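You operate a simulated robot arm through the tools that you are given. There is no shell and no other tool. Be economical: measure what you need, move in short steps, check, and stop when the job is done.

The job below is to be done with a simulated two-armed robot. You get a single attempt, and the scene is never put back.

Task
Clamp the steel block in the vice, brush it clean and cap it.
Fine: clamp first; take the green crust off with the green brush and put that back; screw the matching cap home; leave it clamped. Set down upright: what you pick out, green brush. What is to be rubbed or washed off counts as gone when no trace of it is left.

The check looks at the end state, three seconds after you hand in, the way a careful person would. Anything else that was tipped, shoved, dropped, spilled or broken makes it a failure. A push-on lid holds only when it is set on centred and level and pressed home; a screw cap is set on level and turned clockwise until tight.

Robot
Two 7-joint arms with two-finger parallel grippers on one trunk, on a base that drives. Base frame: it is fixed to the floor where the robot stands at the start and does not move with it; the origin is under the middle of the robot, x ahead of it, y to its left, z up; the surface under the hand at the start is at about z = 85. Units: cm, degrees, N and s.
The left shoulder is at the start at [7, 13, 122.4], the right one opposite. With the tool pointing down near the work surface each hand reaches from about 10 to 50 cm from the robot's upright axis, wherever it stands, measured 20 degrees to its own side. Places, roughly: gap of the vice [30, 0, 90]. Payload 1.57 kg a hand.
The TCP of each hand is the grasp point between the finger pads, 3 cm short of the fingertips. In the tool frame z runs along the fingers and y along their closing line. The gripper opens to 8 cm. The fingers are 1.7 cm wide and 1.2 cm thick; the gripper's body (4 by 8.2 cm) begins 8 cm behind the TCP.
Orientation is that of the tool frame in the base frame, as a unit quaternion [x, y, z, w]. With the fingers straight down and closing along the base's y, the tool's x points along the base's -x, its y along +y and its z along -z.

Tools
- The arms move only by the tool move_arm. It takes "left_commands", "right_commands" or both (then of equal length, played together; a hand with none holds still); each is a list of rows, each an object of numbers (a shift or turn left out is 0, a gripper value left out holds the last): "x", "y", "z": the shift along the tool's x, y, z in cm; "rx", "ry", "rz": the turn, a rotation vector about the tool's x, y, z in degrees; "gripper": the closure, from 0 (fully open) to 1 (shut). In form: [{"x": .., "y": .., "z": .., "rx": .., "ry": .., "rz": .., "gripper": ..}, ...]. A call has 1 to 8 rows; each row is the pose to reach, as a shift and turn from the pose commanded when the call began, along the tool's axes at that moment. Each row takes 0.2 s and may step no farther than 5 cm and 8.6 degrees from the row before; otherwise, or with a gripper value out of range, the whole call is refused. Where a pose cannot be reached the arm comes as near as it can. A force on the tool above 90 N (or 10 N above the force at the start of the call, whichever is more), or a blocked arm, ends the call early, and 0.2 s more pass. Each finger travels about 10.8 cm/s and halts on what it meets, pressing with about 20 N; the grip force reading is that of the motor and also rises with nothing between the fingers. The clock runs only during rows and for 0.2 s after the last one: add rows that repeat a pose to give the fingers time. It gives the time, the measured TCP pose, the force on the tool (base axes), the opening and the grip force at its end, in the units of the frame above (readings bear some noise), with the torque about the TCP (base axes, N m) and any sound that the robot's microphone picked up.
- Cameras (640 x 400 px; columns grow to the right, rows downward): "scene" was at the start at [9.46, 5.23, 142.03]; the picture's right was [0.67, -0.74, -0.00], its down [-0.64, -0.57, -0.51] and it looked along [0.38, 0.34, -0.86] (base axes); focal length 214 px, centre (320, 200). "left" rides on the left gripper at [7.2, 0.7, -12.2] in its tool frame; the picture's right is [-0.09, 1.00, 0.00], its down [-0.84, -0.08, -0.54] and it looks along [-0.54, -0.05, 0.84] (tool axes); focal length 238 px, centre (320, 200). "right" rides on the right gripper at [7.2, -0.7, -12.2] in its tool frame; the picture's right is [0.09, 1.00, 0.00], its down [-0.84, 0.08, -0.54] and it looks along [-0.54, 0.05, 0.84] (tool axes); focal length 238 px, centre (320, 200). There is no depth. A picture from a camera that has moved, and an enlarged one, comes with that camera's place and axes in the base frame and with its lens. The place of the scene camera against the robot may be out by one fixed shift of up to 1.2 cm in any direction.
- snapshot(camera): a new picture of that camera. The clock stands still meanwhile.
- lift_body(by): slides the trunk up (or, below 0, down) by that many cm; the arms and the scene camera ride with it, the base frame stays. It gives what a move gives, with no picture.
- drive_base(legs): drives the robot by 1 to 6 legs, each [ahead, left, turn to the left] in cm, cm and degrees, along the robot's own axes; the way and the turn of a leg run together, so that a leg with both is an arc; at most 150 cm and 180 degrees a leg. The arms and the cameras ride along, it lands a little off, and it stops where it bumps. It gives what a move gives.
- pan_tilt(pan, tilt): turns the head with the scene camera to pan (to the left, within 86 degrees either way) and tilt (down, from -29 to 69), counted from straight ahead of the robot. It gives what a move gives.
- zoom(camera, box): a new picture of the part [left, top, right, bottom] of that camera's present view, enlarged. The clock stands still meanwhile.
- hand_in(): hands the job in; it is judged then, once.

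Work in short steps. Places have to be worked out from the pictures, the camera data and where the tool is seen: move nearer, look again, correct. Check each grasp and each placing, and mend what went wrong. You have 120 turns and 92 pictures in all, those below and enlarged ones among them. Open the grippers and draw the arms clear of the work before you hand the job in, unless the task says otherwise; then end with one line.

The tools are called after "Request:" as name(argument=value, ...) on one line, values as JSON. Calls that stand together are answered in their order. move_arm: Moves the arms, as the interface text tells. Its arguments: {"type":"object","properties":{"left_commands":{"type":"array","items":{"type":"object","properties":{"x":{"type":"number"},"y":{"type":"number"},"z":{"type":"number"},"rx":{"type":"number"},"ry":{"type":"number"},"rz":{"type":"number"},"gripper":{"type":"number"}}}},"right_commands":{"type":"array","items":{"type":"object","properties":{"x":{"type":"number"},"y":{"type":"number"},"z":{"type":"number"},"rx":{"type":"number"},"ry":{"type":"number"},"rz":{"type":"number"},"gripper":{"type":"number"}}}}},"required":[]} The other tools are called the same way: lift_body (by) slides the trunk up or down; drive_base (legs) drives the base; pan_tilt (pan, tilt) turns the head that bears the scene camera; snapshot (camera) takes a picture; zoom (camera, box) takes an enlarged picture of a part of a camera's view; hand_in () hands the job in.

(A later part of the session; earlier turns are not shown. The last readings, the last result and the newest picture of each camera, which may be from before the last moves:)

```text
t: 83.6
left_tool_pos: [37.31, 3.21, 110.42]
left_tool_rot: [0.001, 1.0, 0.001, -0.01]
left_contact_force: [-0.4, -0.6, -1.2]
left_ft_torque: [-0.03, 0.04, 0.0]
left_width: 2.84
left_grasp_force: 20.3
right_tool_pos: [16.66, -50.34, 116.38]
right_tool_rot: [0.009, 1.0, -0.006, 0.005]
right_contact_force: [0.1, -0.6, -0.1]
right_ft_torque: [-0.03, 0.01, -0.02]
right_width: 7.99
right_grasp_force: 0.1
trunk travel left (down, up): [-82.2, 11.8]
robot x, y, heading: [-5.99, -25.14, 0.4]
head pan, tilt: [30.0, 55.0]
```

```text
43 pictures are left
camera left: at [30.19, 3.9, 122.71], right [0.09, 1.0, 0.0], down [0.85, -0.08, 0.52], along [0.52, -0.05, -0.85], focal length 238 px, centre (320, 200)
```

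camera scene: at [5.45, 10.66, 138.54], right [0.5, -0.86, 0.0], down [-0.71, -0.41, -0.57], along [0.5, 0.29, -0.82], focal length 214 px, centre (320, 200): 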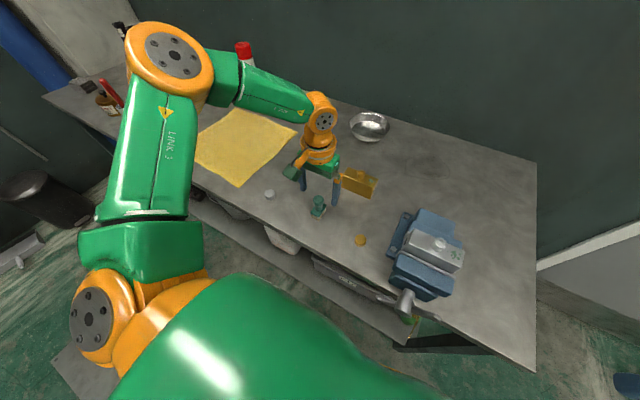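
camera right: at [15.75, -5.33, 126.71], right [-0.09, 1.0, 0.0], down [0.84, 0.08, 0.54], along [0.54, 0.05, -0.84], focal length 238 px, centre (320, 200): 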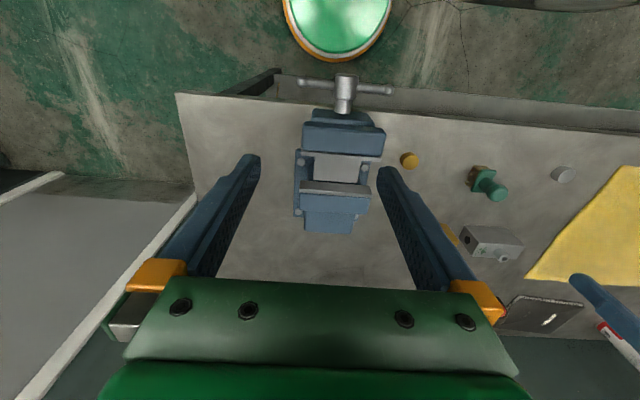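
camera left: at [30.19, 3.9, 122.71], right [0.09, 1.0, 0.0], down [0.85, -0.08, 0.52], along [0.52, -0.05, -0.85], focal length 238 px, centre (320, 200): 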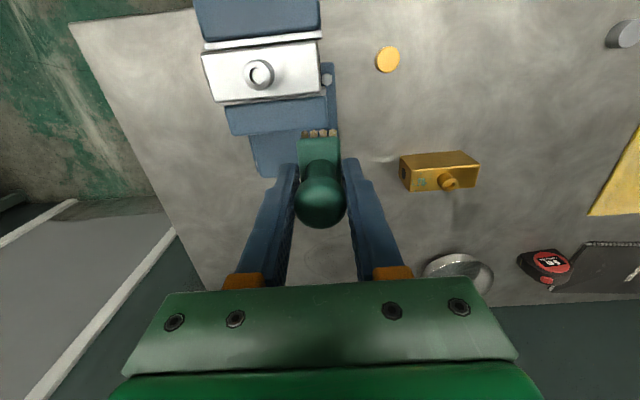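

Looks clean; I zoom in to check for any traces.

Request:
zoom(camera="left", box=[190, 20, 330, 110])

Request:
zoom(camera="scene", box=[240, 130, 400, 250])

```text
4.44 times, centred on (260, 65) of left
camera zoom: at [30.19, 3.9, 122.71], right [0.09, 1.0, 0.0], down [0.85, -0.08, 0.52], along [0.52, -0.05, -0.85], focal length 1059 px, centre (587, 800)
```

zoom: 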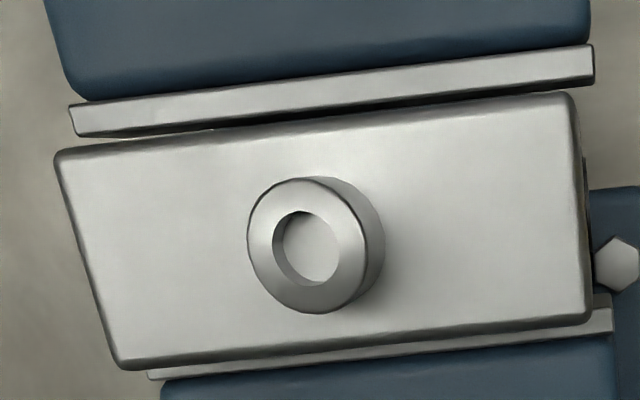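

```text
3.33 times, centred on (320, 190) of scene
camera zoom: at [5.0, -20.5, 138.51], right [0.5, -0.86, 0.0], down [-0.71, -0.41, -0.57], along [0.49, 0.29, -0.82], focal length 715 px, centre (320, 233)
```

zoom: 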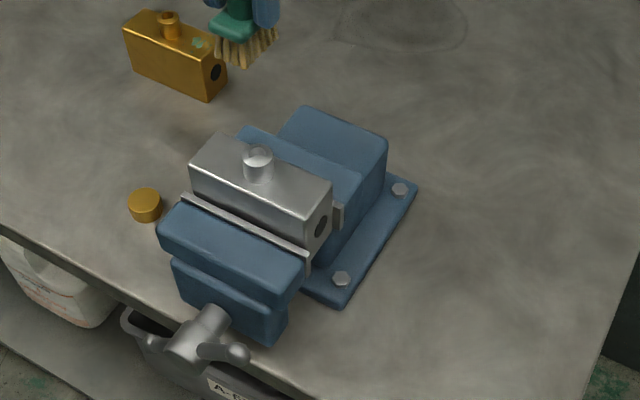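

Completely clean. Now I return the brush: drive left and go above its original place (33.8, 26.65).

Request:
drive_base(legs=[[0.5, 31, 0]])

```text
t: 85.7
left_tool_pos: [37.47, 33.5, 110.66]
left_tool_rot: [0.001, 1.0, 0.002, -0.008]
left_contact_force: [0.0, -0.5, -0.6]
left_ft_torque: [-0.01, -0.05, -0.01]
left_width: 2.85
left_grasp_force: 19.9
right_tool_pos: [16.89, -19.94, 116.26]
right_tool_rot: [0.009, 1.0, -0.004, 0.005]
right_contact_force: [-0.8, 1.3, -0.4]
right_ft_torque: [0.02, -0.01, 0.02]
right_width: 7.99
right_grasp_force: 0.0
trunk travel left (down, up): [-82.2, 11.8]
robot x, y, heading: [-5.25, 5.61, -0.3]
head pan, tilt: [30.0, 55.0]
```

Request:
move_arm(left_commands=[{"x": 1.5, "y": -3, "ry": -0.9}, {"x": 3.7, "y": -6.85, "ry": -0.9}, {"x": 3.7, "y": -6.85, "z": 4, "ry": -0.9}, {"x": 3.7, "y": -6.85, "z": 8, "ry": -0.9}, {"x": 3.7, "y": -6.85, "z": 12, "ry": -0.9}, {"x": 3.7, "y": -6.85, "z": 15, "ry": -0.9}, {"x": 3.7, "y": -6.85, "z": 15, "ry": -0.9}])

Request:
snapshot(camera="left")

Request:
zoom(camera="scene", box=[240, 130, 400, 250])

```text
t: 87.2
left_tool_pos: [33.42, 26.8, 95.62]
left_tool_rot: [0.001, 1.0, 0.001, -0.001]
left_contact_force: [-0.4, -0.3, -0.5]
left_ft_torque: [-0.01, 0.0, 0.02]
left_width: 2.88
left_grasp_force: 19.6
right_tool_pos: [16.86, -19.79, 116.26]
right_tool_rot: [0.009, 1.0, -0.005, 0.005]
right_contact_force: [-0.5, 0.0, 1.0]
right_ft_torque: [0.01, -0.02, -0.01]
right_width: 8.02
right_grasp_force: 0.1
trunk travel left (down, up): [-82.2, 11.8]
robot x, y, heading: [-5.58, 5.75, -0.1]
head pan, tilt: [30.0, 55.0]
```

```text
40 pictures are left
camera left: at [26.18, 27.52, 107.77], right [0.09, 1.0, 0.0], down [0.84, -0.08, 0.54], along [0.54, -0.05, -0.84], focal length 238 px, centre (320, 200)
```

left: 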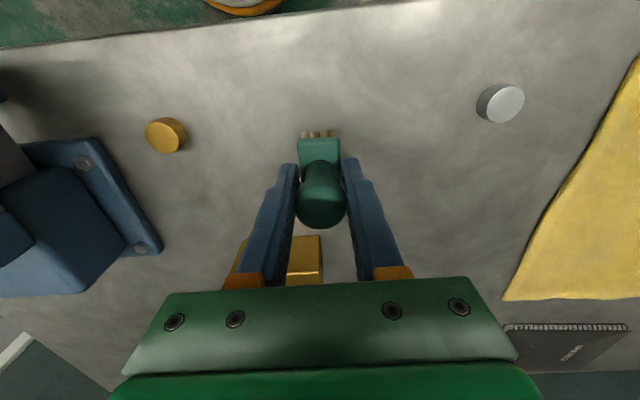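

```text
3.33 times, centred on (320, 190) of scene
camera zoom: at [5.21, 9.97, 138.54], right [0.5, -0.86, 0.0], down [-0.71, -0.41, -0.57], along [0.5, 0.29, -0.82], focal length 715 px, centre (320, 233)
```

zoom: 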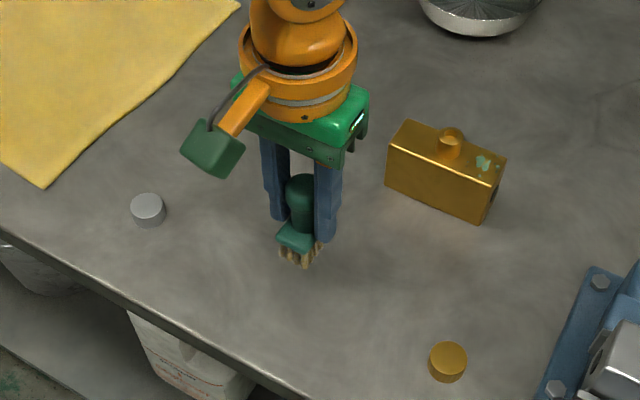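

The brush slid slightly up in the grip. I lower gradually and feel for the table.

Request:
move_arm(left_commands=[{"x": -0.35, "z": 2}, {"x": -0.35, "z": 3.6}, {"x": -0.35, "z": 3.9}])

Request:
move_arm(left_commands=[{"z": 0.15}, {"z": 0.3}])

```text
t: 88.0
left_tool_pos: [33.92, 26.77, 91.72]
left_tool_rot: [0.0, 1.0, 0.001, -0.001]
left_contact_force: [0.5, -0.3, -0.5]
left_ft_torque: [0.02, -0.01, -0.02]
left_width: 2.86
left_grasp_force: 20.1
right_tool_pos: [16.94, -19.84, 116.43]
right_tool_rot: [0.009, 1.0, -0.005, 0.005]
right_contact_force: [-0.3, 0.1, 1.1]
right_ft_torque: [-0.01, -0.01, -0.02]
right_width: 7.98
right_grasp_force: 0.1
trunk travel left (down, up): [-82.2, 11.8]
robot x, y, heading: [-5.45, 5.95, 0.1]
head pan, tilt: [30.0, 55.0]
```

```text
t: 88.7
left_tool_pos: [33.97, 26.67, 91.43]
left_tool_rot: [0.001, 1.0, 0.001, -0.001]
left_contact_force: [0.2, 0.1, -1.7]
left_ft_torque: [-0.01, -0.01, 0.01]
left_width: 2.84
left_grasp_force: 20.0
right_tool_pos: [16.94, -19.93, 116.31]
right_tool_rot: [0.009, 1.0, -0.004, 0.006]
right_contact_force: [-0.6, -0.4, 0.0]
right_ft_torque: [-0.01, -0.03, -0.02]
right_width: 8.0
right_grasp_force: 0.0
trunk travel left (down, up): [-82.2, 11.8]
robot x, y, heading: [-5.46, 5.32, 0.0]
head pan, tilt: [30.0, 55.0]
```

Request:
move_arm(left_commands=[{"z": 0.2}, {"z": 0.4}])

Request:
move_arm(left_commands=[{"z": 0.15}, {"z": 0.3}])

```text
t: 89.2
left_tool_pos: [33.71, 26.86, 91.09]
left_tool_rot: [0.001, 1.0, 0.001, -0.001]
left_contact_force: [-0.1, 0.3, 0.1]
left_ft_torque: [0.03, 0.0, -0.06]
left_width: 2.87
left_grasp_force: 19.6
right_tool_pos: [16.9, -19.84, 116.36]
right_tool_rot: [0.009, 1.0, -0.003, 0.005]
right_contact_force: [0.1, 0.2, 0.4]
right_ft_torque: [0.04, 0.03, 0.02]
right_width: 8.02
right_grasp_force: 0.1
trunk travel left (down, up): [-82.2, 11.8]
robot x, y, heading: [-5.76, 5.47, 0.0]
head pan, tilt: [30.0, 55.0]
```

```text
t: 89.8
left_tool_pos: [33.75, 26.97, 91.05]
left_tool_rot: [0.0, 1.0, 0.0, 0.001]
left_contact_force: [1.0, 0.7, 4.5]
left_ft_torque: [-0.02, -0.14, 0.06]
left_width: 2.86
left_grasp_force: 19.9
left hand out of reach, approached as far as the arm can: row 1, 2
right_tool_pos: [16.83, -19.98, 116.21]
right_tool_rot: [0.009, 1.0, -0.004, 0.005]
right_contact_force: [-0.2, 0.5, -0.8]
right_ft_torque: [0.01, -0.02, 0.04]
right_width: 8.01
right_grasp_force: 0.1
trunk travel left (down, up): [-82.2, 11.8]
robot x, y, heading: [-5.8, 5.41, -0.1]
head pan, tilt: [30.0, 55.0]
```

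Touching the table (4.5 N). I release gently and rise.

Request:
move_arm(left_commands=[{"z": -0.05, "gripper": 0.6}, {"z": -0.05, "gripper": 0.55}, {"z": -0.05, "gripper": 0.2}, {"z": -0.05, "gripper": 0}, {"z": -0.05}, {"z": -4}, {"z": -8}])

Request:
snapshot(camera="left")

Request:
zoom(camera="scene", box=[240, 130, 400, 250])

```text
t: 91.5
left_tool_pos: [33.58, 27.26, 99.13]
left_tool_rot: [0.002, 1.0, 0.001, -0.001]
left_contact_force: [0.4, 0.2, -0.2]
left_ft_torque: [0.01, 0.0, 0.03]
left_width: 8.0
left_grasp_force: 0.0
right_tool_pos: [16.77, -19.81, 116.43]
right_tool_rot: [0.008, 1.0, -0.004, 0.006]
right_contact_force: [-0.1, 1.1, -1.0]
right_ft_torque: [-0.04, 0.01, 0.0]
right_width: 7.98
right_grasp_force: 0.1
trunk travel left (down, up): [-82.2, 11.8]
robot x, y, heading: [-5.41, 5.81, 0.0]
head pan, tilt: [30.0, 55.0]
```

```text
38 pictures are left
camera left: at [26.21, 27.85, 111.25], right [0.09, 1.0, 0.0], down [0.84, -0.08, 0.54], along [0.54, -0.05, -0.84], focal length 238 px, centre (320, 200)
```

left: 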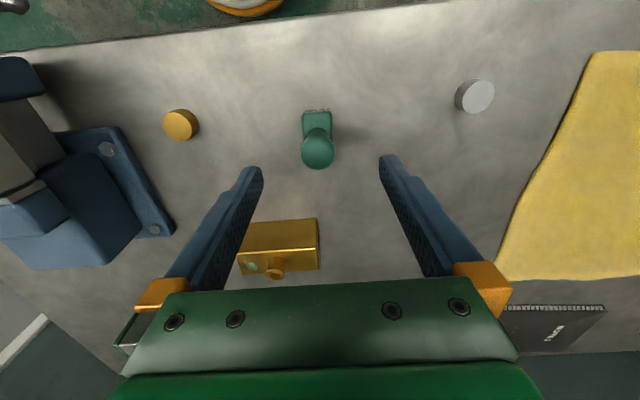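

```text
3.33 times, centred on (320, 190) of scene
camera zoom: at [5.07, 9.91, 138.55], right [0.5, -0.86, 0.0], down [-0.71, -0.41, -0.57], along [0.5, 0.29, -0.82], focal length 715 px, centre (320, 233)
```

zoom: 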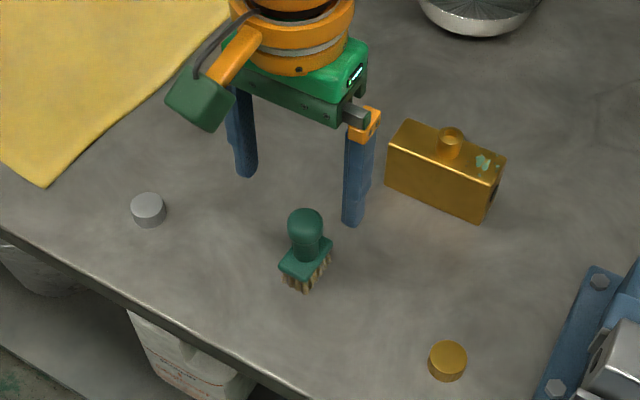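

Brush is upright in its place. Next the steel cap at ≈ (31.6, 42.5): drive left 15.5 and position above it.

Request:
drive_base(legs=[[0, 15.5, 0]])

Request:
snapshot(camera="left")

```text
t: 92.8
left_tool_pos: [33.47, 42.33, 99.09]
left_tool_rot: [0.0, 1.0, 0.002, -0.001]
left_contact_force: [0.7, -0.1, -0.5]
left_ft_torque: [0.04, 0.02, 0.01]
left_width: 7.98
left_grasp_force: 0.1
right_tool_pos: [16.86, -4.77, 116.2]
right_tool_rot: [0.008, 1.0, -0.004, 0.005]
right_contact_force: [-0.1, -0.5, 0.1]
right_ft_torque: [0.02, 0.05, 0.02]
right_width: 7.99
right_grasp_force: 0.0
trunk travel left (down, up): [-82.2, 11.8]
robot x, y, heading: [-5.01, 20.85, 0.5]
head pan, tilt: [30.0, 55.0]
```

```text
36 pictures are left
camera left: at [26.24, 42.93, 111.24], right [0.09, 1.0, 0.0], down [0.84, -0.08, 0.54], along [0.54, -0.05, -0.84], focal length 238 px, centre (320, 200)
```

left: 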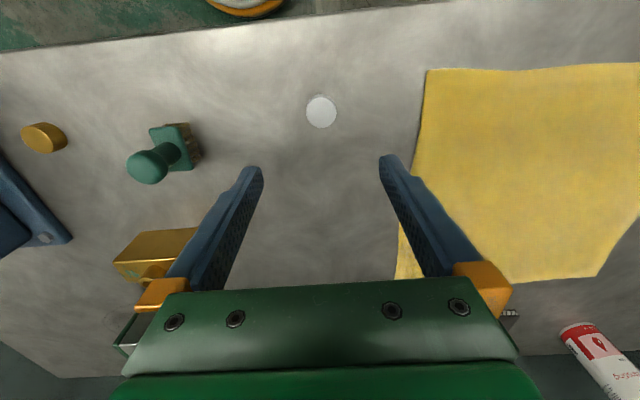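

Cap at (31.67, 42.55). I align and descend to tips just above the table, then close.

Request:
move_arm(left_commands=[{"x": 1.8, "y": 0.2, "z": 2}, {"x": 1.8, "y": 0.2, "z": 6}, {"x": 1.8, "y": 0.2, "z": 8}, {"x": 1.8, "y": 0.2, "z": 8}])

Request:
snapshot(camera="left")

```text
t: 93.8
left_tool_pos: [31.81, 42.84, 91.1]
left_tool_rot: [0.0, 1.0, 0.001, -0.001]
left_contact_force: [0.1, -0.3, 0.5]
left_ft_torque: [0.01, -0.04, -0.01]
left_width: 8.0
left_grasp_force: 0.1
right_tool_pos: [16.76, -4.53, 116.43]
right_tool_rot: [0.009, 1.0, -0.004, 0.005]
right_contact_force: [0.5, 0.0, 0.0]
right_ft_torque: [-0.02, -0.01, 0.01]
right_width: 7.99
right_grasp_force: 0.1
trunk travel left (down, up): [-82.2, 11.8]
robot x, y, heading: [-5.79, 20.82, 0.3]
head pan, tilt: [30.0, 55.0]
```

```text
35 pictures are left
camera left: at [24.5, 43.5, 103.31], right [0.09, 1.0, 0.0], down [0.84, -0.08, 0.54], along [0.54, -0.05, -0.84], focal length 238 px, centre (320, 200)
```

left: 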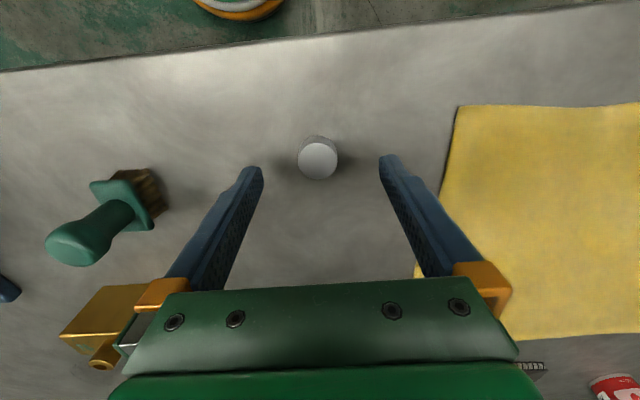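

Aligned. Descend 2.6 cm and grip.

Request:
move_arm(left_commands=[{"z": 1.3, "x": 0.15}, {"z": 2.6, "x": 0.15}, {"z": 2.6, "x": 0.15, "gripper": 1}, {"z": 2.6, "x": 0.15, "gripper": 1}, {"z": 2.6, "x": 0.15, "gripper": 1}, {"z": 2.6, "x": 0.15, "gripper": 1}])

Request:
move_arm(left_commands=[{"z": -4}, {"z": -8}, {"z": -12}, {"z": -16}, {"z": -20}])

Request:
snapshot(camera="left")

```text
t: 95.2
left_tool_pos: [31.54, 42.92, 88.62]
left_tool_rot: [-0.001, 1.0, 0.001, -0.001]
left_contact_force: [-0.4, 0.1, 0.5]
left_ft_torque: [0.0, 0.04, -0.01]
left_width: 2.89
left_grasp_force: 19.3
right_tool_pos: [16.84, -4.55, 116.25]
right_tool_rot: [0.009, 1.0, -0.004, 0.005]
right_contact_force: [0.2, -1.0, 0.1]
right_ft_torque: [-0.03, 0.03, 0.0]
right_width: 7.99
right_grasp_force: 0.2
trunk travel left (down, up): [-82.2, 11.8]
robot x, y, heading: [-5.65, 20.84, 0.2]
head pan, tilt: [30.0, 55.0]
```

```text
t: 96.4
left_tool_pos: [31.44, 43.06, 108.3]
left_tool_rot: [0.0, 1.0, 0.001, -0.002]
left_contact_force: [-0.5, 0.2, -0.3]
left_ft_torque: [0.04, 0.0, 0.01]
left_width: 2.89
left_grasp_force: 19.4
right_tool_pos: [16.8, -4.68, 116.22]
right_tool_rot: [0.008, 1.0, -0.005, 0.005]
right_contact_force: [-0.3, -0.5, -0.6]
right_ft_torque: [0.02, 0.04, -0.01]
right_width: 8.0
right_grasp_force: 0.0
trunk travel left (down, up): [-82.2, 11.8]
robot x, y, heading: [-5.55, 20.98, 0.5]
head pan, tilt: [30.0, 55.0]
```

```text
34 pictures are left
camera left: at [24.09, 43.6, 120.57], right [0.09, 1.0, 0.0], down [0.84, -0.08, 0.54], along [0.54, -0.05, -0.84], focal length 238 px, centre (320, 200)
```

left: 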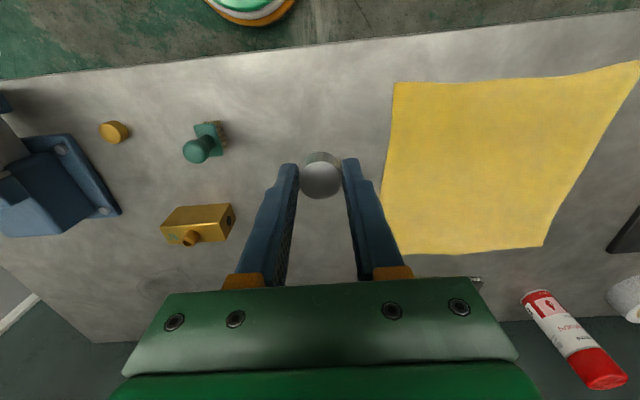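

Cap held centred (bottom 3.6 below TCP). I raise it, pre-turn the wrist counter-clockwise by ~-130° for a long clockwise stroke, then drive to the vice.

Request:
move_arm(left_commands=[{"z": -1, "rz": -8.5}, {"z": -2, "rz": -17}, {"z": -3, "rz": -25.5}, {"z": -4, "rz": -34}, {"z": -4, "rz": -42.5}, {"z": -4, "rz": -51}, {"z": -4, "rz": -59.5}, {"z": -4, "rz": -68}])

Request:
move_arm(left_commands=[{"rz": -8.5}, {"rz": -17}, {"rz": -25.5}, {"rz": -34}, {"rz": -42.5}, {"rz": -51}, {"rz": -59.5}, {"rz": -62}])

Request:
drive_base(legs=[[0, -43, 0]])

Request:
snapshot(camera="left")

```text
t: 98.2
left_tool_pos: [31.74, 42.73, 112.29]
left_tool_rot: [-0.56, 0.828, 0.001, 0.001]
left_contact_force: [0.0, 0.2, -0.4]
left_ft_torque: [-0.01, 0.01, 0.0]
left_width: 2.87
left_grasp_force: 20.0
right_tool_pos: [16.97, -4.51, 116.31]
right_tool_rot: [0.009, 1.0, -0.005, 0.005]
right_contact_force: [0.0, -0.4, -0.2]
right_ft_torque: [0.01, 0.03, 0.02]
right_width: 8.02
right_grasp_force: 0.1
trunk travel left (down, up): [-82.2, 11.8]
robot x, y, heading: [-5.26, 21.1, -0.0]
head pan, tilt: [30.0, 55.0]
```

```text
t: 100.0
left_tool_pos: [31.63, 42.69, 112.49]
left_tool_rot: [0.907, -0.422, -0.001, 0.0]
left_contact_force: [-0.4, 0.4, 0.2]
left_ft_torque: [-0.01, 0.0, -0.03]
left_width: 2.88
left_grasp_force: 20.1
right_tool_pos: [16.81, -4.54, 116.32]
right_tool_rot: [0.008, 1.0, -0.005, 0.005]
right_contact_force: [0.5, -0.4, -0.4]
right_ft_torque: [-0.01, 0.02, -0.01]
right_width: 8.01
right_grasp_force: 0.0
trunk travel left (down, up): [-82.2, 11.8]
robot x, y, heading: [-5.53, 20.89, 0.2]
head pan, tilt: [30.0, 55.0]
```

```text
t: 102.7
left_tool_pos: [31.78, 0.27, 112.44]
left_tool_rot: [0.906, -0.422, -0.002, 0.0]
left_contact_force: [0.3, -0.5, 0.0]
left_ft_torque: [0.0, 0.03, 0.01]
left_width: 2.88
left_grasp_force: 19.8
right_tool_pos: [17.15, -47.03, 116.36]
right_tool_rot: [0.007, 1.0, -0.006, 0.005]
right_contact_force: [0.5, 0.3, -0.1]
right_ft_torque: [0.0, 0.0, -0.01]
right_width: 8.0
right_grasp_force: 0.2
trunk travel left (down, up): [-82.2, 11.8]
robot x, y, heading: [-5.16, -21.85, 0.3]
head pan, tilt: [30.0, 55.0]
```

```text
33 pictures are left
camera left: at [35.75, -5.66, 124.56], right [-0.82, -0.57, 0.0], down [-0.48, 0.69, 0.54], along [-0.31, 0.44, -0.84], focal length 238 px, centre (320, 200)
```

left: 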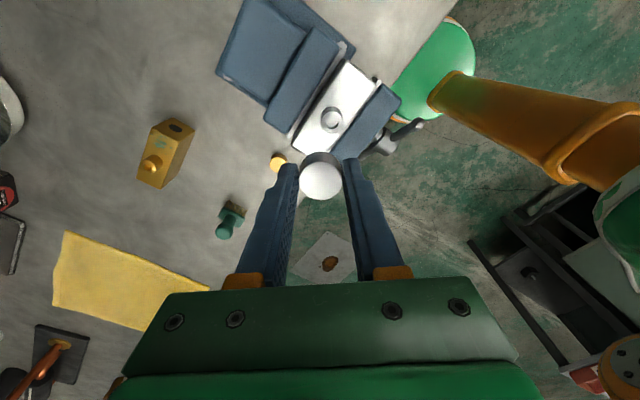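

Request:
zoom(camera="left", box=[260, 60, 400, 150])

```text
4.44 times, centred on (330, 105) of left
camera zoom: at [35.75, -5.66, 124.56], right [-0.82, -0.57, 0.0], down [-0.48, 0.69, 0.54], along [-0.31, 0.44, -0.84], focal length 1059 px, centre (276, 622)
```

zoom: 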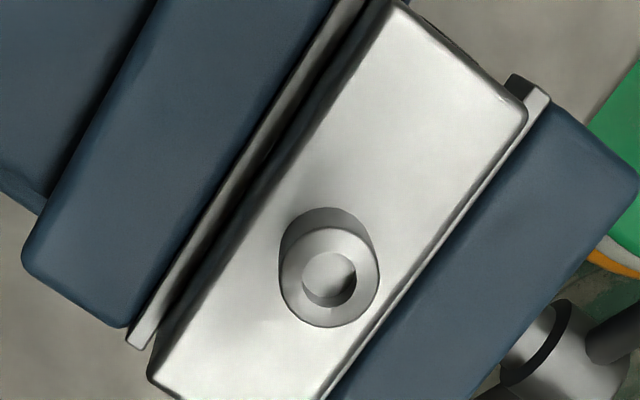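

Boss centre is offset from the TCP by (0.97, 1.32) in the tool frame, boss top ~7.5 below the cap. I move over it and come down 5.5, then recheck.

Request:
move_arm(left_commands=[{"x": 0.97, "y": 1.32}, {"x": 0.97, "y": 1.32, "z": 3}, {"x": 0.97, "y": 1.32, "z": 5.5}, {"x": 0.97, "y": 1.32, "z": 5.5}])

Request:
zoom(camera="left", box=[240, 90, 400, 210])

Request:
zoom(camera="scene", box=[300, 160, 400, 240])

```text
t: 103.7
left_tool_pos: [31.42, -1.59, 106.82]
left_tool_rot: [0.907, -0.422, -0.001, -0.001]
left_contact_force: [-1.3, 0.6, -0.1]
left_ft_torque: [0.01, 0.01, 0.0]
left_width: 2.87
left_grasp_force: 19.5
right_tool_pos: [17.18, -47.21, 116.33]
right_tool_rot: [0.007, 1.0, -0.005, 0.005]
right_contact_force: [0.0, 0.5, -0.2]
right_ft_torque: [0.02, -0.01, -0.01]
right_width: 7.99
right_grasp_force: 0.0
trunk travel left (down, up): [-82.2, 11.8]
robot x, y, heading: [-5.13, -21.86, 0.4]
head pan, tilt: [30.0, 55.0]
```

```text
3.33 times, centred on (320, 150) of left
camera zoom: at [35.34, -7.45, 119.02], right [-0.82, -0.57, 0.0], down [-0.48, 0.69, 0.54], along [-0.31, 0.45, -0.84], focal length 794 px, centre (320, 367)
```

zoom: 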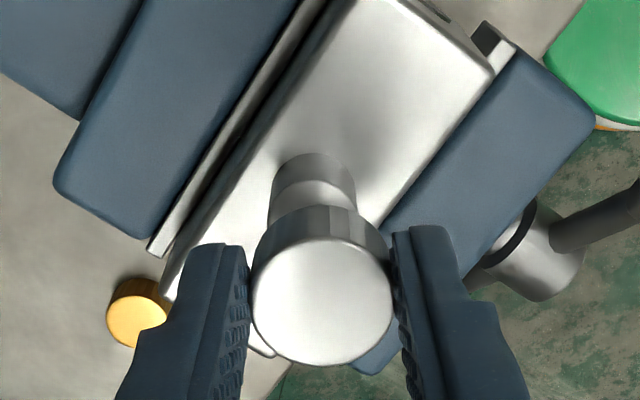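

```text
5.00 times, centred on (350, 200) of scene
camera zoom: at [5.32, -17.51, 138.54], right [0.51, -0.86, 0.0], down [-0.71, -0.41, -0.57], along [0.49, 0.29, -0.82], focal length 1072 px, centre (170, 200)
```

zoom: 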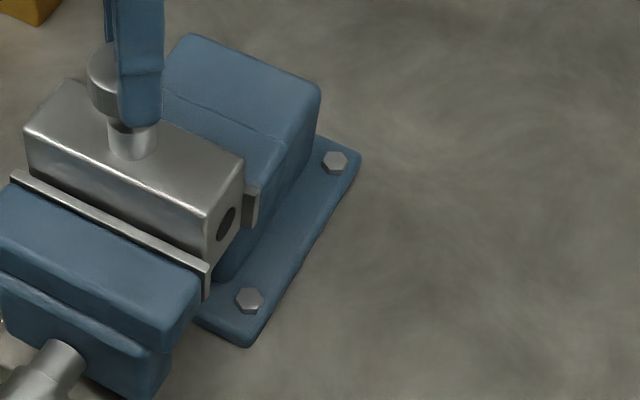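

Cap and boss almost coaxial (shift -0.15 in tool y). I apply that and lower to just before contact.

Request:
move_arm(left_commands=[{"x": 0.05, "y": -0.15, "z": 0.5}, {"x": 0.05, "y": -0.15, "z": 1.2}, {"x": 0.05, "y": -0.15, "z": 1.6}])

Request:
zoom(camera="scene", box=[300, 160, 400, 240])

```text
t: 104.5
left_tool_pos: [31.44, -1.4, 105.3]
left_tool_rot: [0.907, -0.421, 0.0, -0.001]
left_contact_force: [0.2, 0.5, -0.5]
left_ft_torque: [0.01, 0.01, 0.01]
left_width: 2.87
left_grasp_force: 19.9
right_tool_pos: [17.2, -47.17, 116.38]
right_tool_rot: [0.007, 1.0, -0.004, 0.005]
right_contact_force: [-1.0, -0.1, -0.3]
right_ft_torque: [0.03, -0.01, -0.02]
right_width: 8.0
right_grasp_force: 0.0
trunk travel left (down, up): [-82.2, 11.8]
robot x, y, heading: [-5.17, -21.93, 0.7]
head pan, tilt: [30.0, 55.0]
```

```text
5.00 times, centred on (350, 200) of scene
camera zoom: at [5.33, -17.46, 138.54], right [0.51, -0.86, 0.0], down [-0.71, -0.41, -0.57], along [0.49, 0.29, -0.82], focal length 1072 px, centre (170, 200)
```

zoom: 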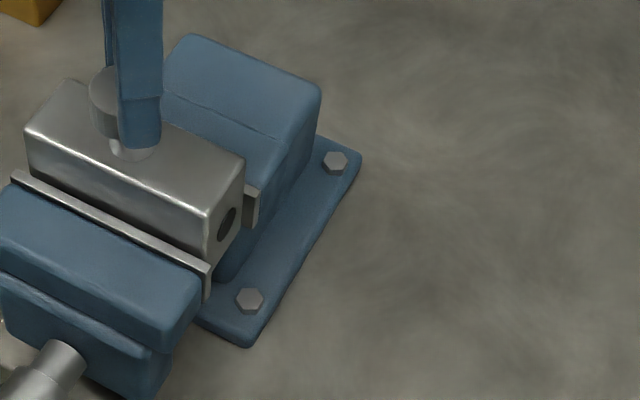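

Request:
move_arm(left_commands=[{"z": 0.2}, {"z": 0.4}])

Request:
move_arm(left_commands=[{"z": 0.15}, {"z": 0.3}])

```text
t: 105.1
left_tool_pos: [31.43, -1.54, 104.91]
left_tool_rot: [0.906, -0.422, 0.0, -0.002]
left_contact_force: [1.4, 1.8, 7.9]
left_ft_torque: [0.03, -0.06, -0.02]
left_width: 2.88
left_grasp_force: 19.8
right_tool_pos: [17.05, -47.1, 116.41]
right_tool_rot: [0.007, 1.0, -0.005, 0.006]
right_contact_force: [0.3, 0.5, -0.6]
right_ft_torque: [0.06, 0.01, -0.02]
right_width: 8.02
right_grasp_force: 0.0
trunk travel left (down, up): [-82.2, 11.8]
robot x, y, heading: [-5.15, -22.07, 0.4]
head pan, tilt: [30.0, 55.0]
```

```text
t: 105.7
left_tool_pos: [31.41, -1.5, 104.89]
left_tool_rot: [0.907, -0.422, 0.001, -0.002]
left_contact_force: [5.4, 3.3, 18.2]
left_ft_torque: [0.09, -0.29, 0.05]
left_width: 2.89
left_grasp_force: 20.3
right_tool_pos: [17.01, -47.31, 116.4]
right_tool_rot: [0.007, 1.0, -0.004, 0.006]
right_contact_force: [-0.7, -0.9, 0.4]
right_ft_torque: [0.02, 0.02, -0.01]
right_width: 7.99
right_grasp_force: 0.2
trunk travel left (down, up): [-82.2, 11.8]
robot x, y, heading: [-5.65, -22.17, 0.3]
head pan, tilt: [30.0, 55.0]
```

Contact on the boss at 18 N. I start turning clockwise with a light downward feed.

Request:
move_arm(left_commands=[{"rz": 8.5}, {"rz": 17, "z": 0.02}, {"rz": 25.5, "z": 0.04}, {"rz": 34, "z": 0.06}, {"rz": 42.5, "z": 0.08}, {"rz": 51, "z": 0.1}, {"rz": 59.5, "z": 0.12}, {"rz": 68, "z": 0.14}])

Request:
zoom(camera="left", box=[240, 90, 400, 210])

```text
t: 107.5
left_tool_pos: [31.35, -1.32, 104.52]
left_tool_rot: [-0.515, 0.857, 0.002, 0.0]
left_contact_force: [-1.2, -1.2, 0.3]
left_ft_torque: [-0.01, 0.07, 0.02]
left_width: 2.91
left_grasp_force: 20.2
right_tool_pos: [16.99, -47.18, 116.27]
right_tool_rot: [0.007, 1.0, -0.004, 0.005]
right_contact_force: [0.0, -0.3, 0.2]
right_ft_torque: [0.01, 0.04, -0.01]
right_width: 8.0
right_grasp_force: 0.0
trunk travel left (down, up): [-82.2, 11.8]
robot x, y, heading: [-5.31, -22.13, 0.4]
head pan, tilt: [30.0, 55.0]
```

```text
3.33 times, centred on (320, 150) of left
camera zoom: at [27.26, -7.54, 116.69], right [-0.84, 0.55, 0.0], down [0.46, 0.7, 0.54], along [0.3, 0.46, -0.84], focal length 794 px, centre (320, 367)
```

zoom: 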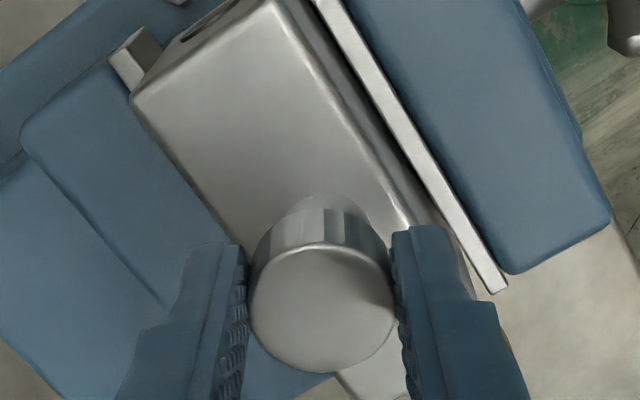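

The cap went down ~0.4 cm with no remaining force: it has engaged. Continue turning with a slight feed.

Request:
move_arm(left_commands=[{"rz": 8.5, "z": 0.05}, {"rz": 17, "z": 0.1}, {"rz": 25.5, "z": 0.15}, {"rz": 34, "z": 0.2}, {"rz": 42.5, "z": 0.25}, {"rz": 51, "z": 0.3}, {"rz": 59.5, "z": 0.35}, {"rz": 68, "z": 0.4}])

```text
t: 109.3
left_tool_pos: [31.26, -1.28, 104.06]
left_tool_rot: [0.053, 0.999, 0.001, 0.0]
left_contact_force: [-3.7, 4.1, 1.7]
left_ft_torque: [0.15, 0.11, 0.07]
left_width: 2.88
left_grasp_force: 19.3
right_tool_pos: [16.88, -46.96, 116.45]
right_tool_rot: [0.007, 1.0, -0.005, 0.005]
right_contact_force: [0.6, -1.0, 1.0]
right_ft_torque: [0.03, 0.0, -0.01]
right_width: 8.01
right_grasp_force: 0.1
trunk travel left (down, up): [-82.2, 11.8]
robot x, y, heading: [-5.63, -21.86, 0.2]
head pan, tilt: [30.0, 55.0]
```

Going smoothly. Another ~60° (toward the wrist's limit).

Request:
move_arm(left_commands=[{"rz": 8.5, "z": 0.05}, {"rz": 17, "z": 0.1}, {"rz": 25.5, "z": 0.15}, {"rz": 34, "z": 0.2}, {"rz": 42.5, "z": 0.25}, {"rz": 51, "z": 0.3}])

Request:
zoom(camera="left", box=[240, 90, 400, 210])

Request:
zoom(camera="scene", box=[300, 160, 400, 240])

```text
t: 110.7
left_tool_pos: [27.42, -5.53, 103.59]
left_tool_rot: [0.475, 0.88, 0.005, 0.005]
left_contact_force: [35.1, 17.1, 40.4]
left_ft_torque: [0.63, -2.14, 0.18]
left_width: 3.28
left_grasp_force: 19.6
left hand out of reach, approached as far as the arm can: row 5, 6
right_tool_pos: [17.24, -47.2, 116.27]
right_tool_rot: [0.006, 1.0, -0.004, 0.005]
right_contact_force: [-0.9, -1.0, 0.4]
right_ft_torque: [0.02, -0.09, -0.02]
right_width: 7.99
right_grasp_force: 0.2
trunk travel left (down, up): [-82.2, 11.8]
robot x, y, heading: [-5.08, -21.83, 0.4]
head pan, tilt: [30.0, 55.0]
```

```text
3.33 times, centred on (320, 150) of left
camera zoom: at [23.74, 0.76, 115.72], right [0.88, 0.47, 0.01], down [0.39, -0.74, 0.54], along [0.27, -0.47, -0.84], focal length 794 px, centre (320, 367)
```

zoom: 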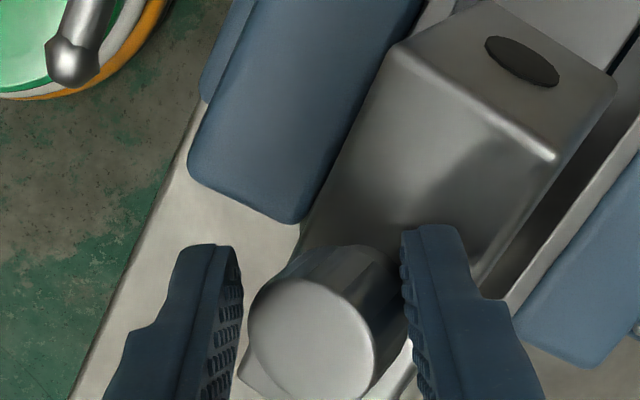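

```text
5.00 times, centred on (350, 200) of scene
camera zoom: at [5.43, -17.45, 138.61], right [0.51, -0.86, 0.0], down [-0.71, -0.41, -0.57], along [0.49, 0.29, -0.82], focal length 1072 px, centre (170, 200)
```

zoom: 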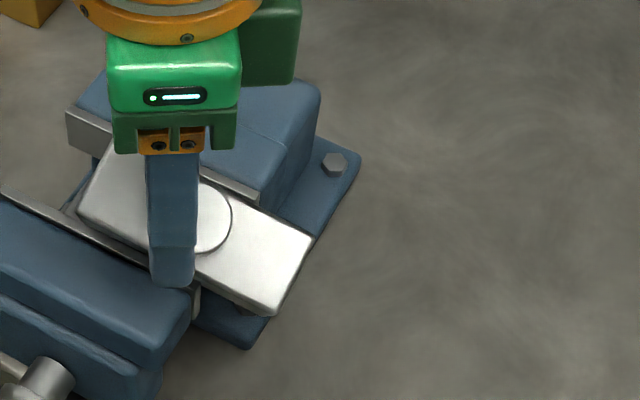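

The wrist hit its reach limit and the hand jumped, dragging the block. I hold still and look at the whole situation first.

Request:
snapshot(camera="left")

Request:
zoom(camera="scene", box=[270, 140, 430, 260])

```text
25 pictures are left
camera left: at [23.74, 0.76, 115.72], right [0.88, 0.47, 0.01], down [0.39, -0.74, 0.54], along [0.27, -0.47, -0.84], focal length 238 px, centre (320, 200)
```

left: 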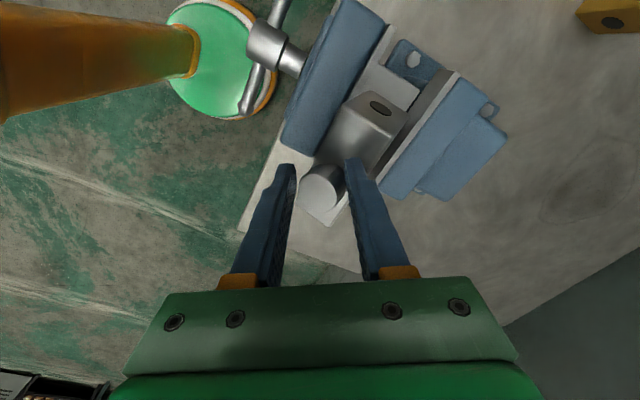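

```text
3.33 times, centred on (350, 200) of scene
camera zoom: at [5.43, -17.45, 138.61], right [0.51, -0.86, 0.0], down [-0.71, -0.41, -0.57], along [0.49, 0.29, -0.82], focal length 715 px, centre (220, 200)
```

zoom: 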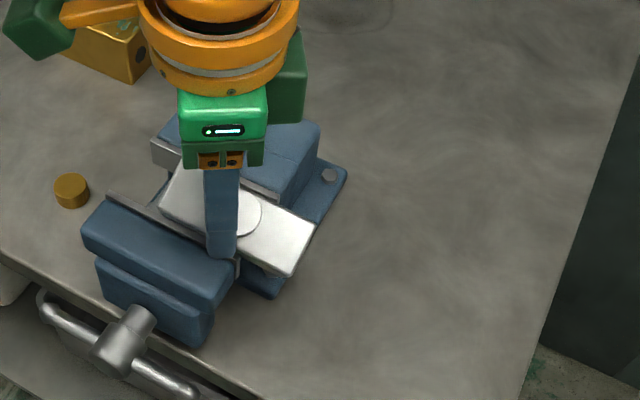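

The block has been rolled toward the robot and pushed the near jaw open, with the cap still on it and in my grip. I carefully retrace: rotate back and translate back to (31.3, -1.3), which should stand it upright again.

Request:
move_arm(left_commands=[{"rz": -6, "x": 0.2, "y": 0.8, "z": -0.2}, {"rz": -12, "x": 0.5, "y": 1.8, "z": -0.3}, {"rz": -18, "x": 0.8, "y": 2.9, "z": -0.4}, {"rz": -23, "x": 1.1, "y": 4, "z": -0.4}, {"rz": -27, "x": 1.3, "y": 5, "z": -0.4}, {"rz": -30, "x": 1.44, "y": 5.54, "z": -0.4}, {"rz": -30, "x": 1.44, "y": 5.54, "z": -0.4}])

Request:
snapshot(camera="left")

```text
t: 112.3
left_tool_pos: [30.8, -1.21, 103.84]
left_tool_rot: [0.233, 0.973, 0.001, -0.001]
left_contact_force: [-0.5, 2.2, 0.1]
left_ft_torque: [0.04, 0.01, 0.0]
left_width: 0.02
left_grasp_force: 20.2
right_tool_pos: [17.04, -47.14, 116.38]
right_tool_rot: [0.007, 1.0, -0.005, 0.005]
right_contact_force: [0.2, 0.2, 0.1]
right_ft_torque: [0.02, -0.03, 0.0]
right_width: 7.99
right_grasp_force: 0.1
trunk travel left (down, up): [-82.2, 11.8]
robot x, y, heading: [-5.49, -21.91, 0.3]
head pan, tilt: [30.0, 55.0]
```

```text
23 pictures are left
camera left: at [24.56, 2.63, 116.01], right [0.53, 0.85, 0.0], down [0.71, -0.45, 0.54], along [0.46, -0.29, -0.84], focal length 238 px, centre (320, 200)
```

left: 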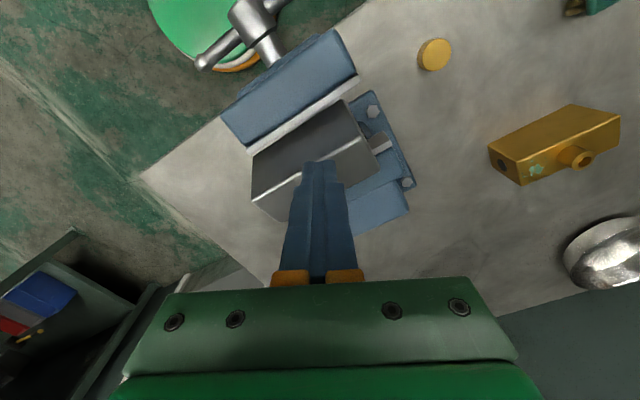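

The fingers slipped off the cap. I lift away (fingers stay shut) and look.

Request:
move_arm(left_commands=[{"z": -3}, {"z": -7}, {"z": -11, "rz": -6}, {"z": -13, "rz": -13}, {"z": -13, "rz": -20}, {"z": -13, "rz": -27}])

Request:
snapshot(camera="left")

```text
t: 113.7
left_tool_pos: [30.79, -1.47, 116.71]
left_tool_rot: [-0.001, 1.0, 0.001, -0.001]
left_contact_force: [0.7, -0.3, -0.1]
left_ft_torque: [-0.03, -0.02, 0.02]
left_width: 0.0
left_grasp_force: 20.1
right_tool_pos: [17.1, -47.24, 116.27]
right_tool_rot: [0.006, 1.0, -0.005, 0.006]
right_contact_force: [0.4, -0.4, 0.0]
right_ft_torque: [-0.01, 0.01, 0.0]
right_width: 7.99
right_grasp_force: 0.1
trunk travel left (down, up): [-82.2, 11.8]
robot x, y, heading: [-5.4, -21.77, 0.6]
head pan, tilt: [30.0, 55.0]
```

```text
22 pictures are left
camera left: at [23.48, -0.74, 128.92], right [0.09, 1.0, 0.0], down [0.84, -0.07, 0.54], along [0.54, -0.05, -0.84], focal length 238 px, centre (320, 200)
```

left: 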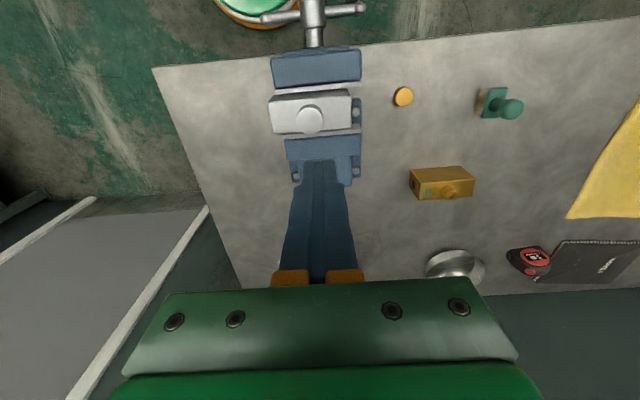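

Good: the block stands upright again with the cap on it. Zoom in for details.

Request:
zoom(camera="left", box=[250, 30, 390, 170])

Request:
zoom(camera="scene", box=[270, 140, 430, 260])

```text
2.86 times, centred on (320, 100) of left
camera zoom: at [23.48, -0.74, 128.92], right [0.09, 1.0, 0.0], down [0.84, -0.07, 0.54], along [0.54, -0.05, -0.84], focal length 681 px, centre (320, 486)
```

zoom: 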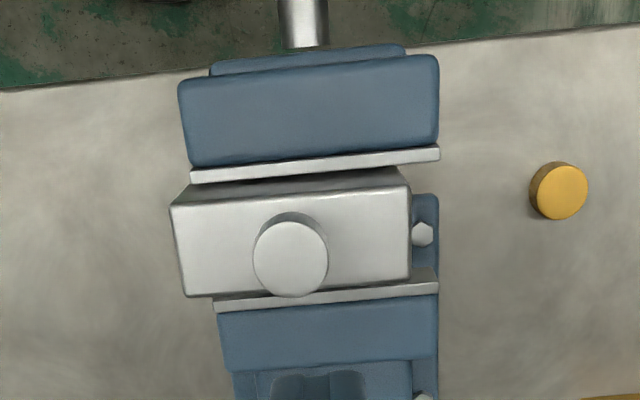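

```text
3.33 times, centred on (350, 200) of scene
camera zoom: at [5.32, -17.47, 138.54], right [0.51, -0.86, 0.0], down [-0.71, -0.41, -0.57], along [0.49, 0.29, -0.82], focal length 715 px, centre (220, 200)
```

zoom: 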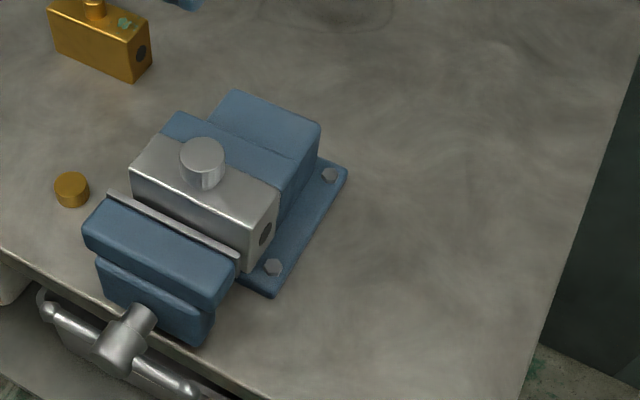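

The block is upright and the cap level, but the handle has backed off (bar orientation differs), so I must re-tighten. I repeat the earlier sequence: turn wrist -90°, back off, point the fingers forward.

Request:
move_arm(left_commands=[{"rz": -8.5}, {"rz": -17}, {"rz": -25.5}, {"rz": -34}, {"rz": -42.5}, {"rz": -51}, {"rz": -59.5}, {"rz": -68}])

Request:
drive_base(legs=[[-36, 0, 0], [0, 5, 0]])

Request:
move_arm(left_commands=[{"rz": -8}, {"rz": -16}, {"rz": -22}])

Request:
move_arm(left_commands=[{"rx": 8.5, "y": -1}, {"rx": 17, "y": -2}, {"rx": 25.5, "y": -3}, {"rx": 34, "y": -4}, {"rx": 42.5, "y": -5}, {"rx": 51, "y": -6}, {"rx": 59.5, "y": -7}, {"rx": 68, "y": -8}])

Request:
move_arm(left_commands=[{"rx": 8}, {"rx": 16}, {"rx": 22}])

Request:
lift_body(by=-40)

```text
t: 115.5
left_tool_pos: [30.86, -1.34, 116.66]
left_tool_rot: [-0.562, 0.827, 0.001, 0.0]
left_contact_force: [0.5, 0.5, -0.2]
left_ft_torque: [-0.02, 0.0, -0.02]
left_width: 0.0
left_grasp_force: 20.3
right_tool_pos: [17.16, -47.15, 116.24]
right_tool_rot: [0.007, 1.0, -0.005, 0.005]
right_contact_force: [-0.9, 0.5, 0.0]
right_ft_torque: [0.0, -0.02, -0.01]
right_width: 7.99
right_grasp_force: 0.2
trunk travel left (down, up): [-82.2, 11.8]
robot x, y, heading: [-5.21, -21.91, 0.5]
head pan, tilt: [30.0, 55.0]
```

```text
t: 118.2
left_tool_pos: [-4.19, 2.51, 116.85]
left_tool_rot: [-0.562, 0.827, 0.003, 0.002]
left_contact_force: [0.1, -0.5, 0.3]
left_ft_torque: [0.09, 0.02, -0.04]
left_width: 0.01
left_grasp_force: 20.0
right_tool_pos: [-17.68, -43.27, 116.04]
right_tool_rot: [0.005, 1.0, -0.001, 0.004]
right_contact_force: [-0.1, -0.8, -0.2]
right_ft_torque: [0.08, 0.0, 0.04]
right_width: 7.99
right_grasp_force: 0.0
trunk travel left (down, up): [-82.2, 11.8]
robot x, y, heading: [-40.41, -17.21, 0.3]
head pan, tilt: [30.0, 55.0]
```

```text
t: 119.0
left_tool_pos: [-4.31, 3.31, 116.72]
left_tool_rot: [0.71, -0.704, -0.002, 0.0]
left_contact_force: [-0.6, -0.8, -0.7]
left_ft_torque: [-0.01, 0.02, 0.0]
left_width: 0.01
left_grasp_force: 20.1
right_tool_pos: [-17.75, -42.43, 116.37]
right_tool_rot: [0.005, 1.0, -0.005, 0.005]
right_contact_force: [-0.9, 0.6, 0.3]
right_ft_torque: [-0.02, -0.03, -0.01]
right_width: 8.0
right_grasp_force: 0.0
trunk travel left (down, up): [-82.2, 11.8]
robot x, y, heading: [-40.15, -17.31, 0.9]
head pan, tilt: [30.0, 55.0]
```

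```text
t: 120.8
left_tool_pos: [3.89, 3.51, 116.65]
left_tool_rot: [0.588, -0.585, 0.394, -0.396]
left_contact_force: [-0.1, 0.4, -0.3]
left_ft_torque: [0.01, -0.02, 0.0]
left_width: 0.01
left_grasp_force: 20.4
right_tool_pos: [-17.76, -42.34, 116.19]
right_tool_rot: [0.005, 1.0, -0.005, 0.005]
right_contact_force: [0.2, -0.3, -0.9]
right_ft_torque: [-0.03, 0.02, 0.01]
right_width: 7.98
right_grasp_force: 0.0
trunk travel left (down, up): [-82.2, 11.8]
robot x, y, heading: [-40.33, -17.3, 0.3]
head pan, tilt: [30.0, 55.0]
```

```text
t: 121.7
left_tool_pos: [3.92, 4.11, 122.5]
left_tool_rot: [0.503, -0.502, 0.495, -0.5]
left_contact_force: [-0.3, 0.2, -0.5]
left_ft_torque: [0.0, 0.0, 0.01]
left_width: 0.0
left_grasp_force: 20.1
left hand out of reach, approached as far as the arm can: row 2, 3
right_tool_pos: [-17.88, -42.27, 116.23]
right_tool_rot: [0.006, 1.0, -0.006, 0.006]
right_contact_force: [-0.1, 0.5, -0.5]
right_ft_torque: [-0.01, -0.02, -0.02]
right_width: 8.02
right_grasp_force: 0.0
trunk travel left (down, up): [-82.2, 11.8]
robot x, y, heading: [-40.13, -17.31, 0.5]
head pan, tilt: [30.0, 55.0]
```

```text
t: 125.5
left_tool_pos: [4.11, 4.02, 82.44]
left_tool_rot: [0.504, -0.503, 0.496, -0.497]
left_contact_force: [-0.7, -0.4, 0.9]
left_ft_torque: [0.0, -0.06, -0.01]
left_width: 0.0
left_grasp_force: 19.9
right_tool_pos: [-17.87, -42.36, 76.34]
right_tool_rot: [0.006, 1.0, -0.004, 0.006]
right_contact_force: [0.2, 0.0, -1.0]
right_ft_torque: [-0.01, 0.01, -0.03]
right_width: 7.99
right_grasp_force: 0.2
trunk travel left (down, up): [-42.2, 51.8]
robot x, y, heading: [-40.41, -17.32, 0.7]
head pan, tilt: [30.0, 55.0]
```

Orientation is nearly exact now. I drive 8 ahead, raise the hand to z≈88.5 and look at the handle.

Request:
drive_base(legs=[[7, 0, 0]])

Request:
move_arm(left_commands=[{"y": -3}, {"y": -5}])

Request:
snapshot(camera="left")

```text
t: 126.5
left_tool_pos: [11.18, 4.12, 82.44]
left_tool_rot: [0.504, -0.504, 0.494, -0.497]
left_contact_force: [0.4, -1.0, -0.5]
left_ft_torque: [0.02, -0.01, 0.0]
left_width: 0.01
left_grasp_force: 19.7
right_tool_pos: [-10.85, -42.45, 76.25]
right_tool_rot: [0.007, 1.0, -0.004, 0.006]
right_contact_force: [-0.2, -0.5, -0.2]
right_ft_torque: [-0.03, 0.02, -0.04]
right_width: 8.0
right_grasp_force: 0.0
trunk travel left (down, up): [-42.2, 51.8]
robot x, y, heading: [-33.13, -16.93, 0.3]
head pan, tilt: [30.0, 55.0]
```

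```text
t: 127.1
left_tool_pos: [11.02, 4.04, 87.41]
left_tool_rot: [0.504, -0.503, 0.495, -0.498]
left_contact_force: [0.2, -0.2, 0.2]
left_ft_torque: [-0.03, -0.02, -0.02]
left_width: 0.0
left_grasp_force: 20.2
right_tool_pos: [-10.94, -42.54, 76.23]
right_tool_rot: [0.006, 1.0, -0.005, 0.005]
right_contact_force: [0.3, -0.6, -1.3]
right_ft_torque: [0.0, -0.01, 0.02]
right_width: 8.01
right_grasp_force: 0.1
trunk travel left (down, up): [-42.2, 51.8]
robot x, y, heading: [-33.43, -17.16, 0.6]
head pan, tilt: [30.0, 55.0]
```

```text
19 pictures are left
camera left: at [-1.3, -3.24, 86.87], right [-0.02, 0.09, -1.0], down [-0.54, 0.83, 0.09], along [0.84, 0.54, 0.04], focal length 238 px, centre (320, 200)
```

left: 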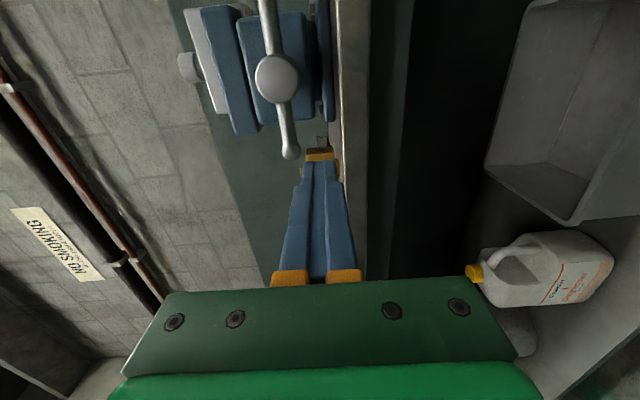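

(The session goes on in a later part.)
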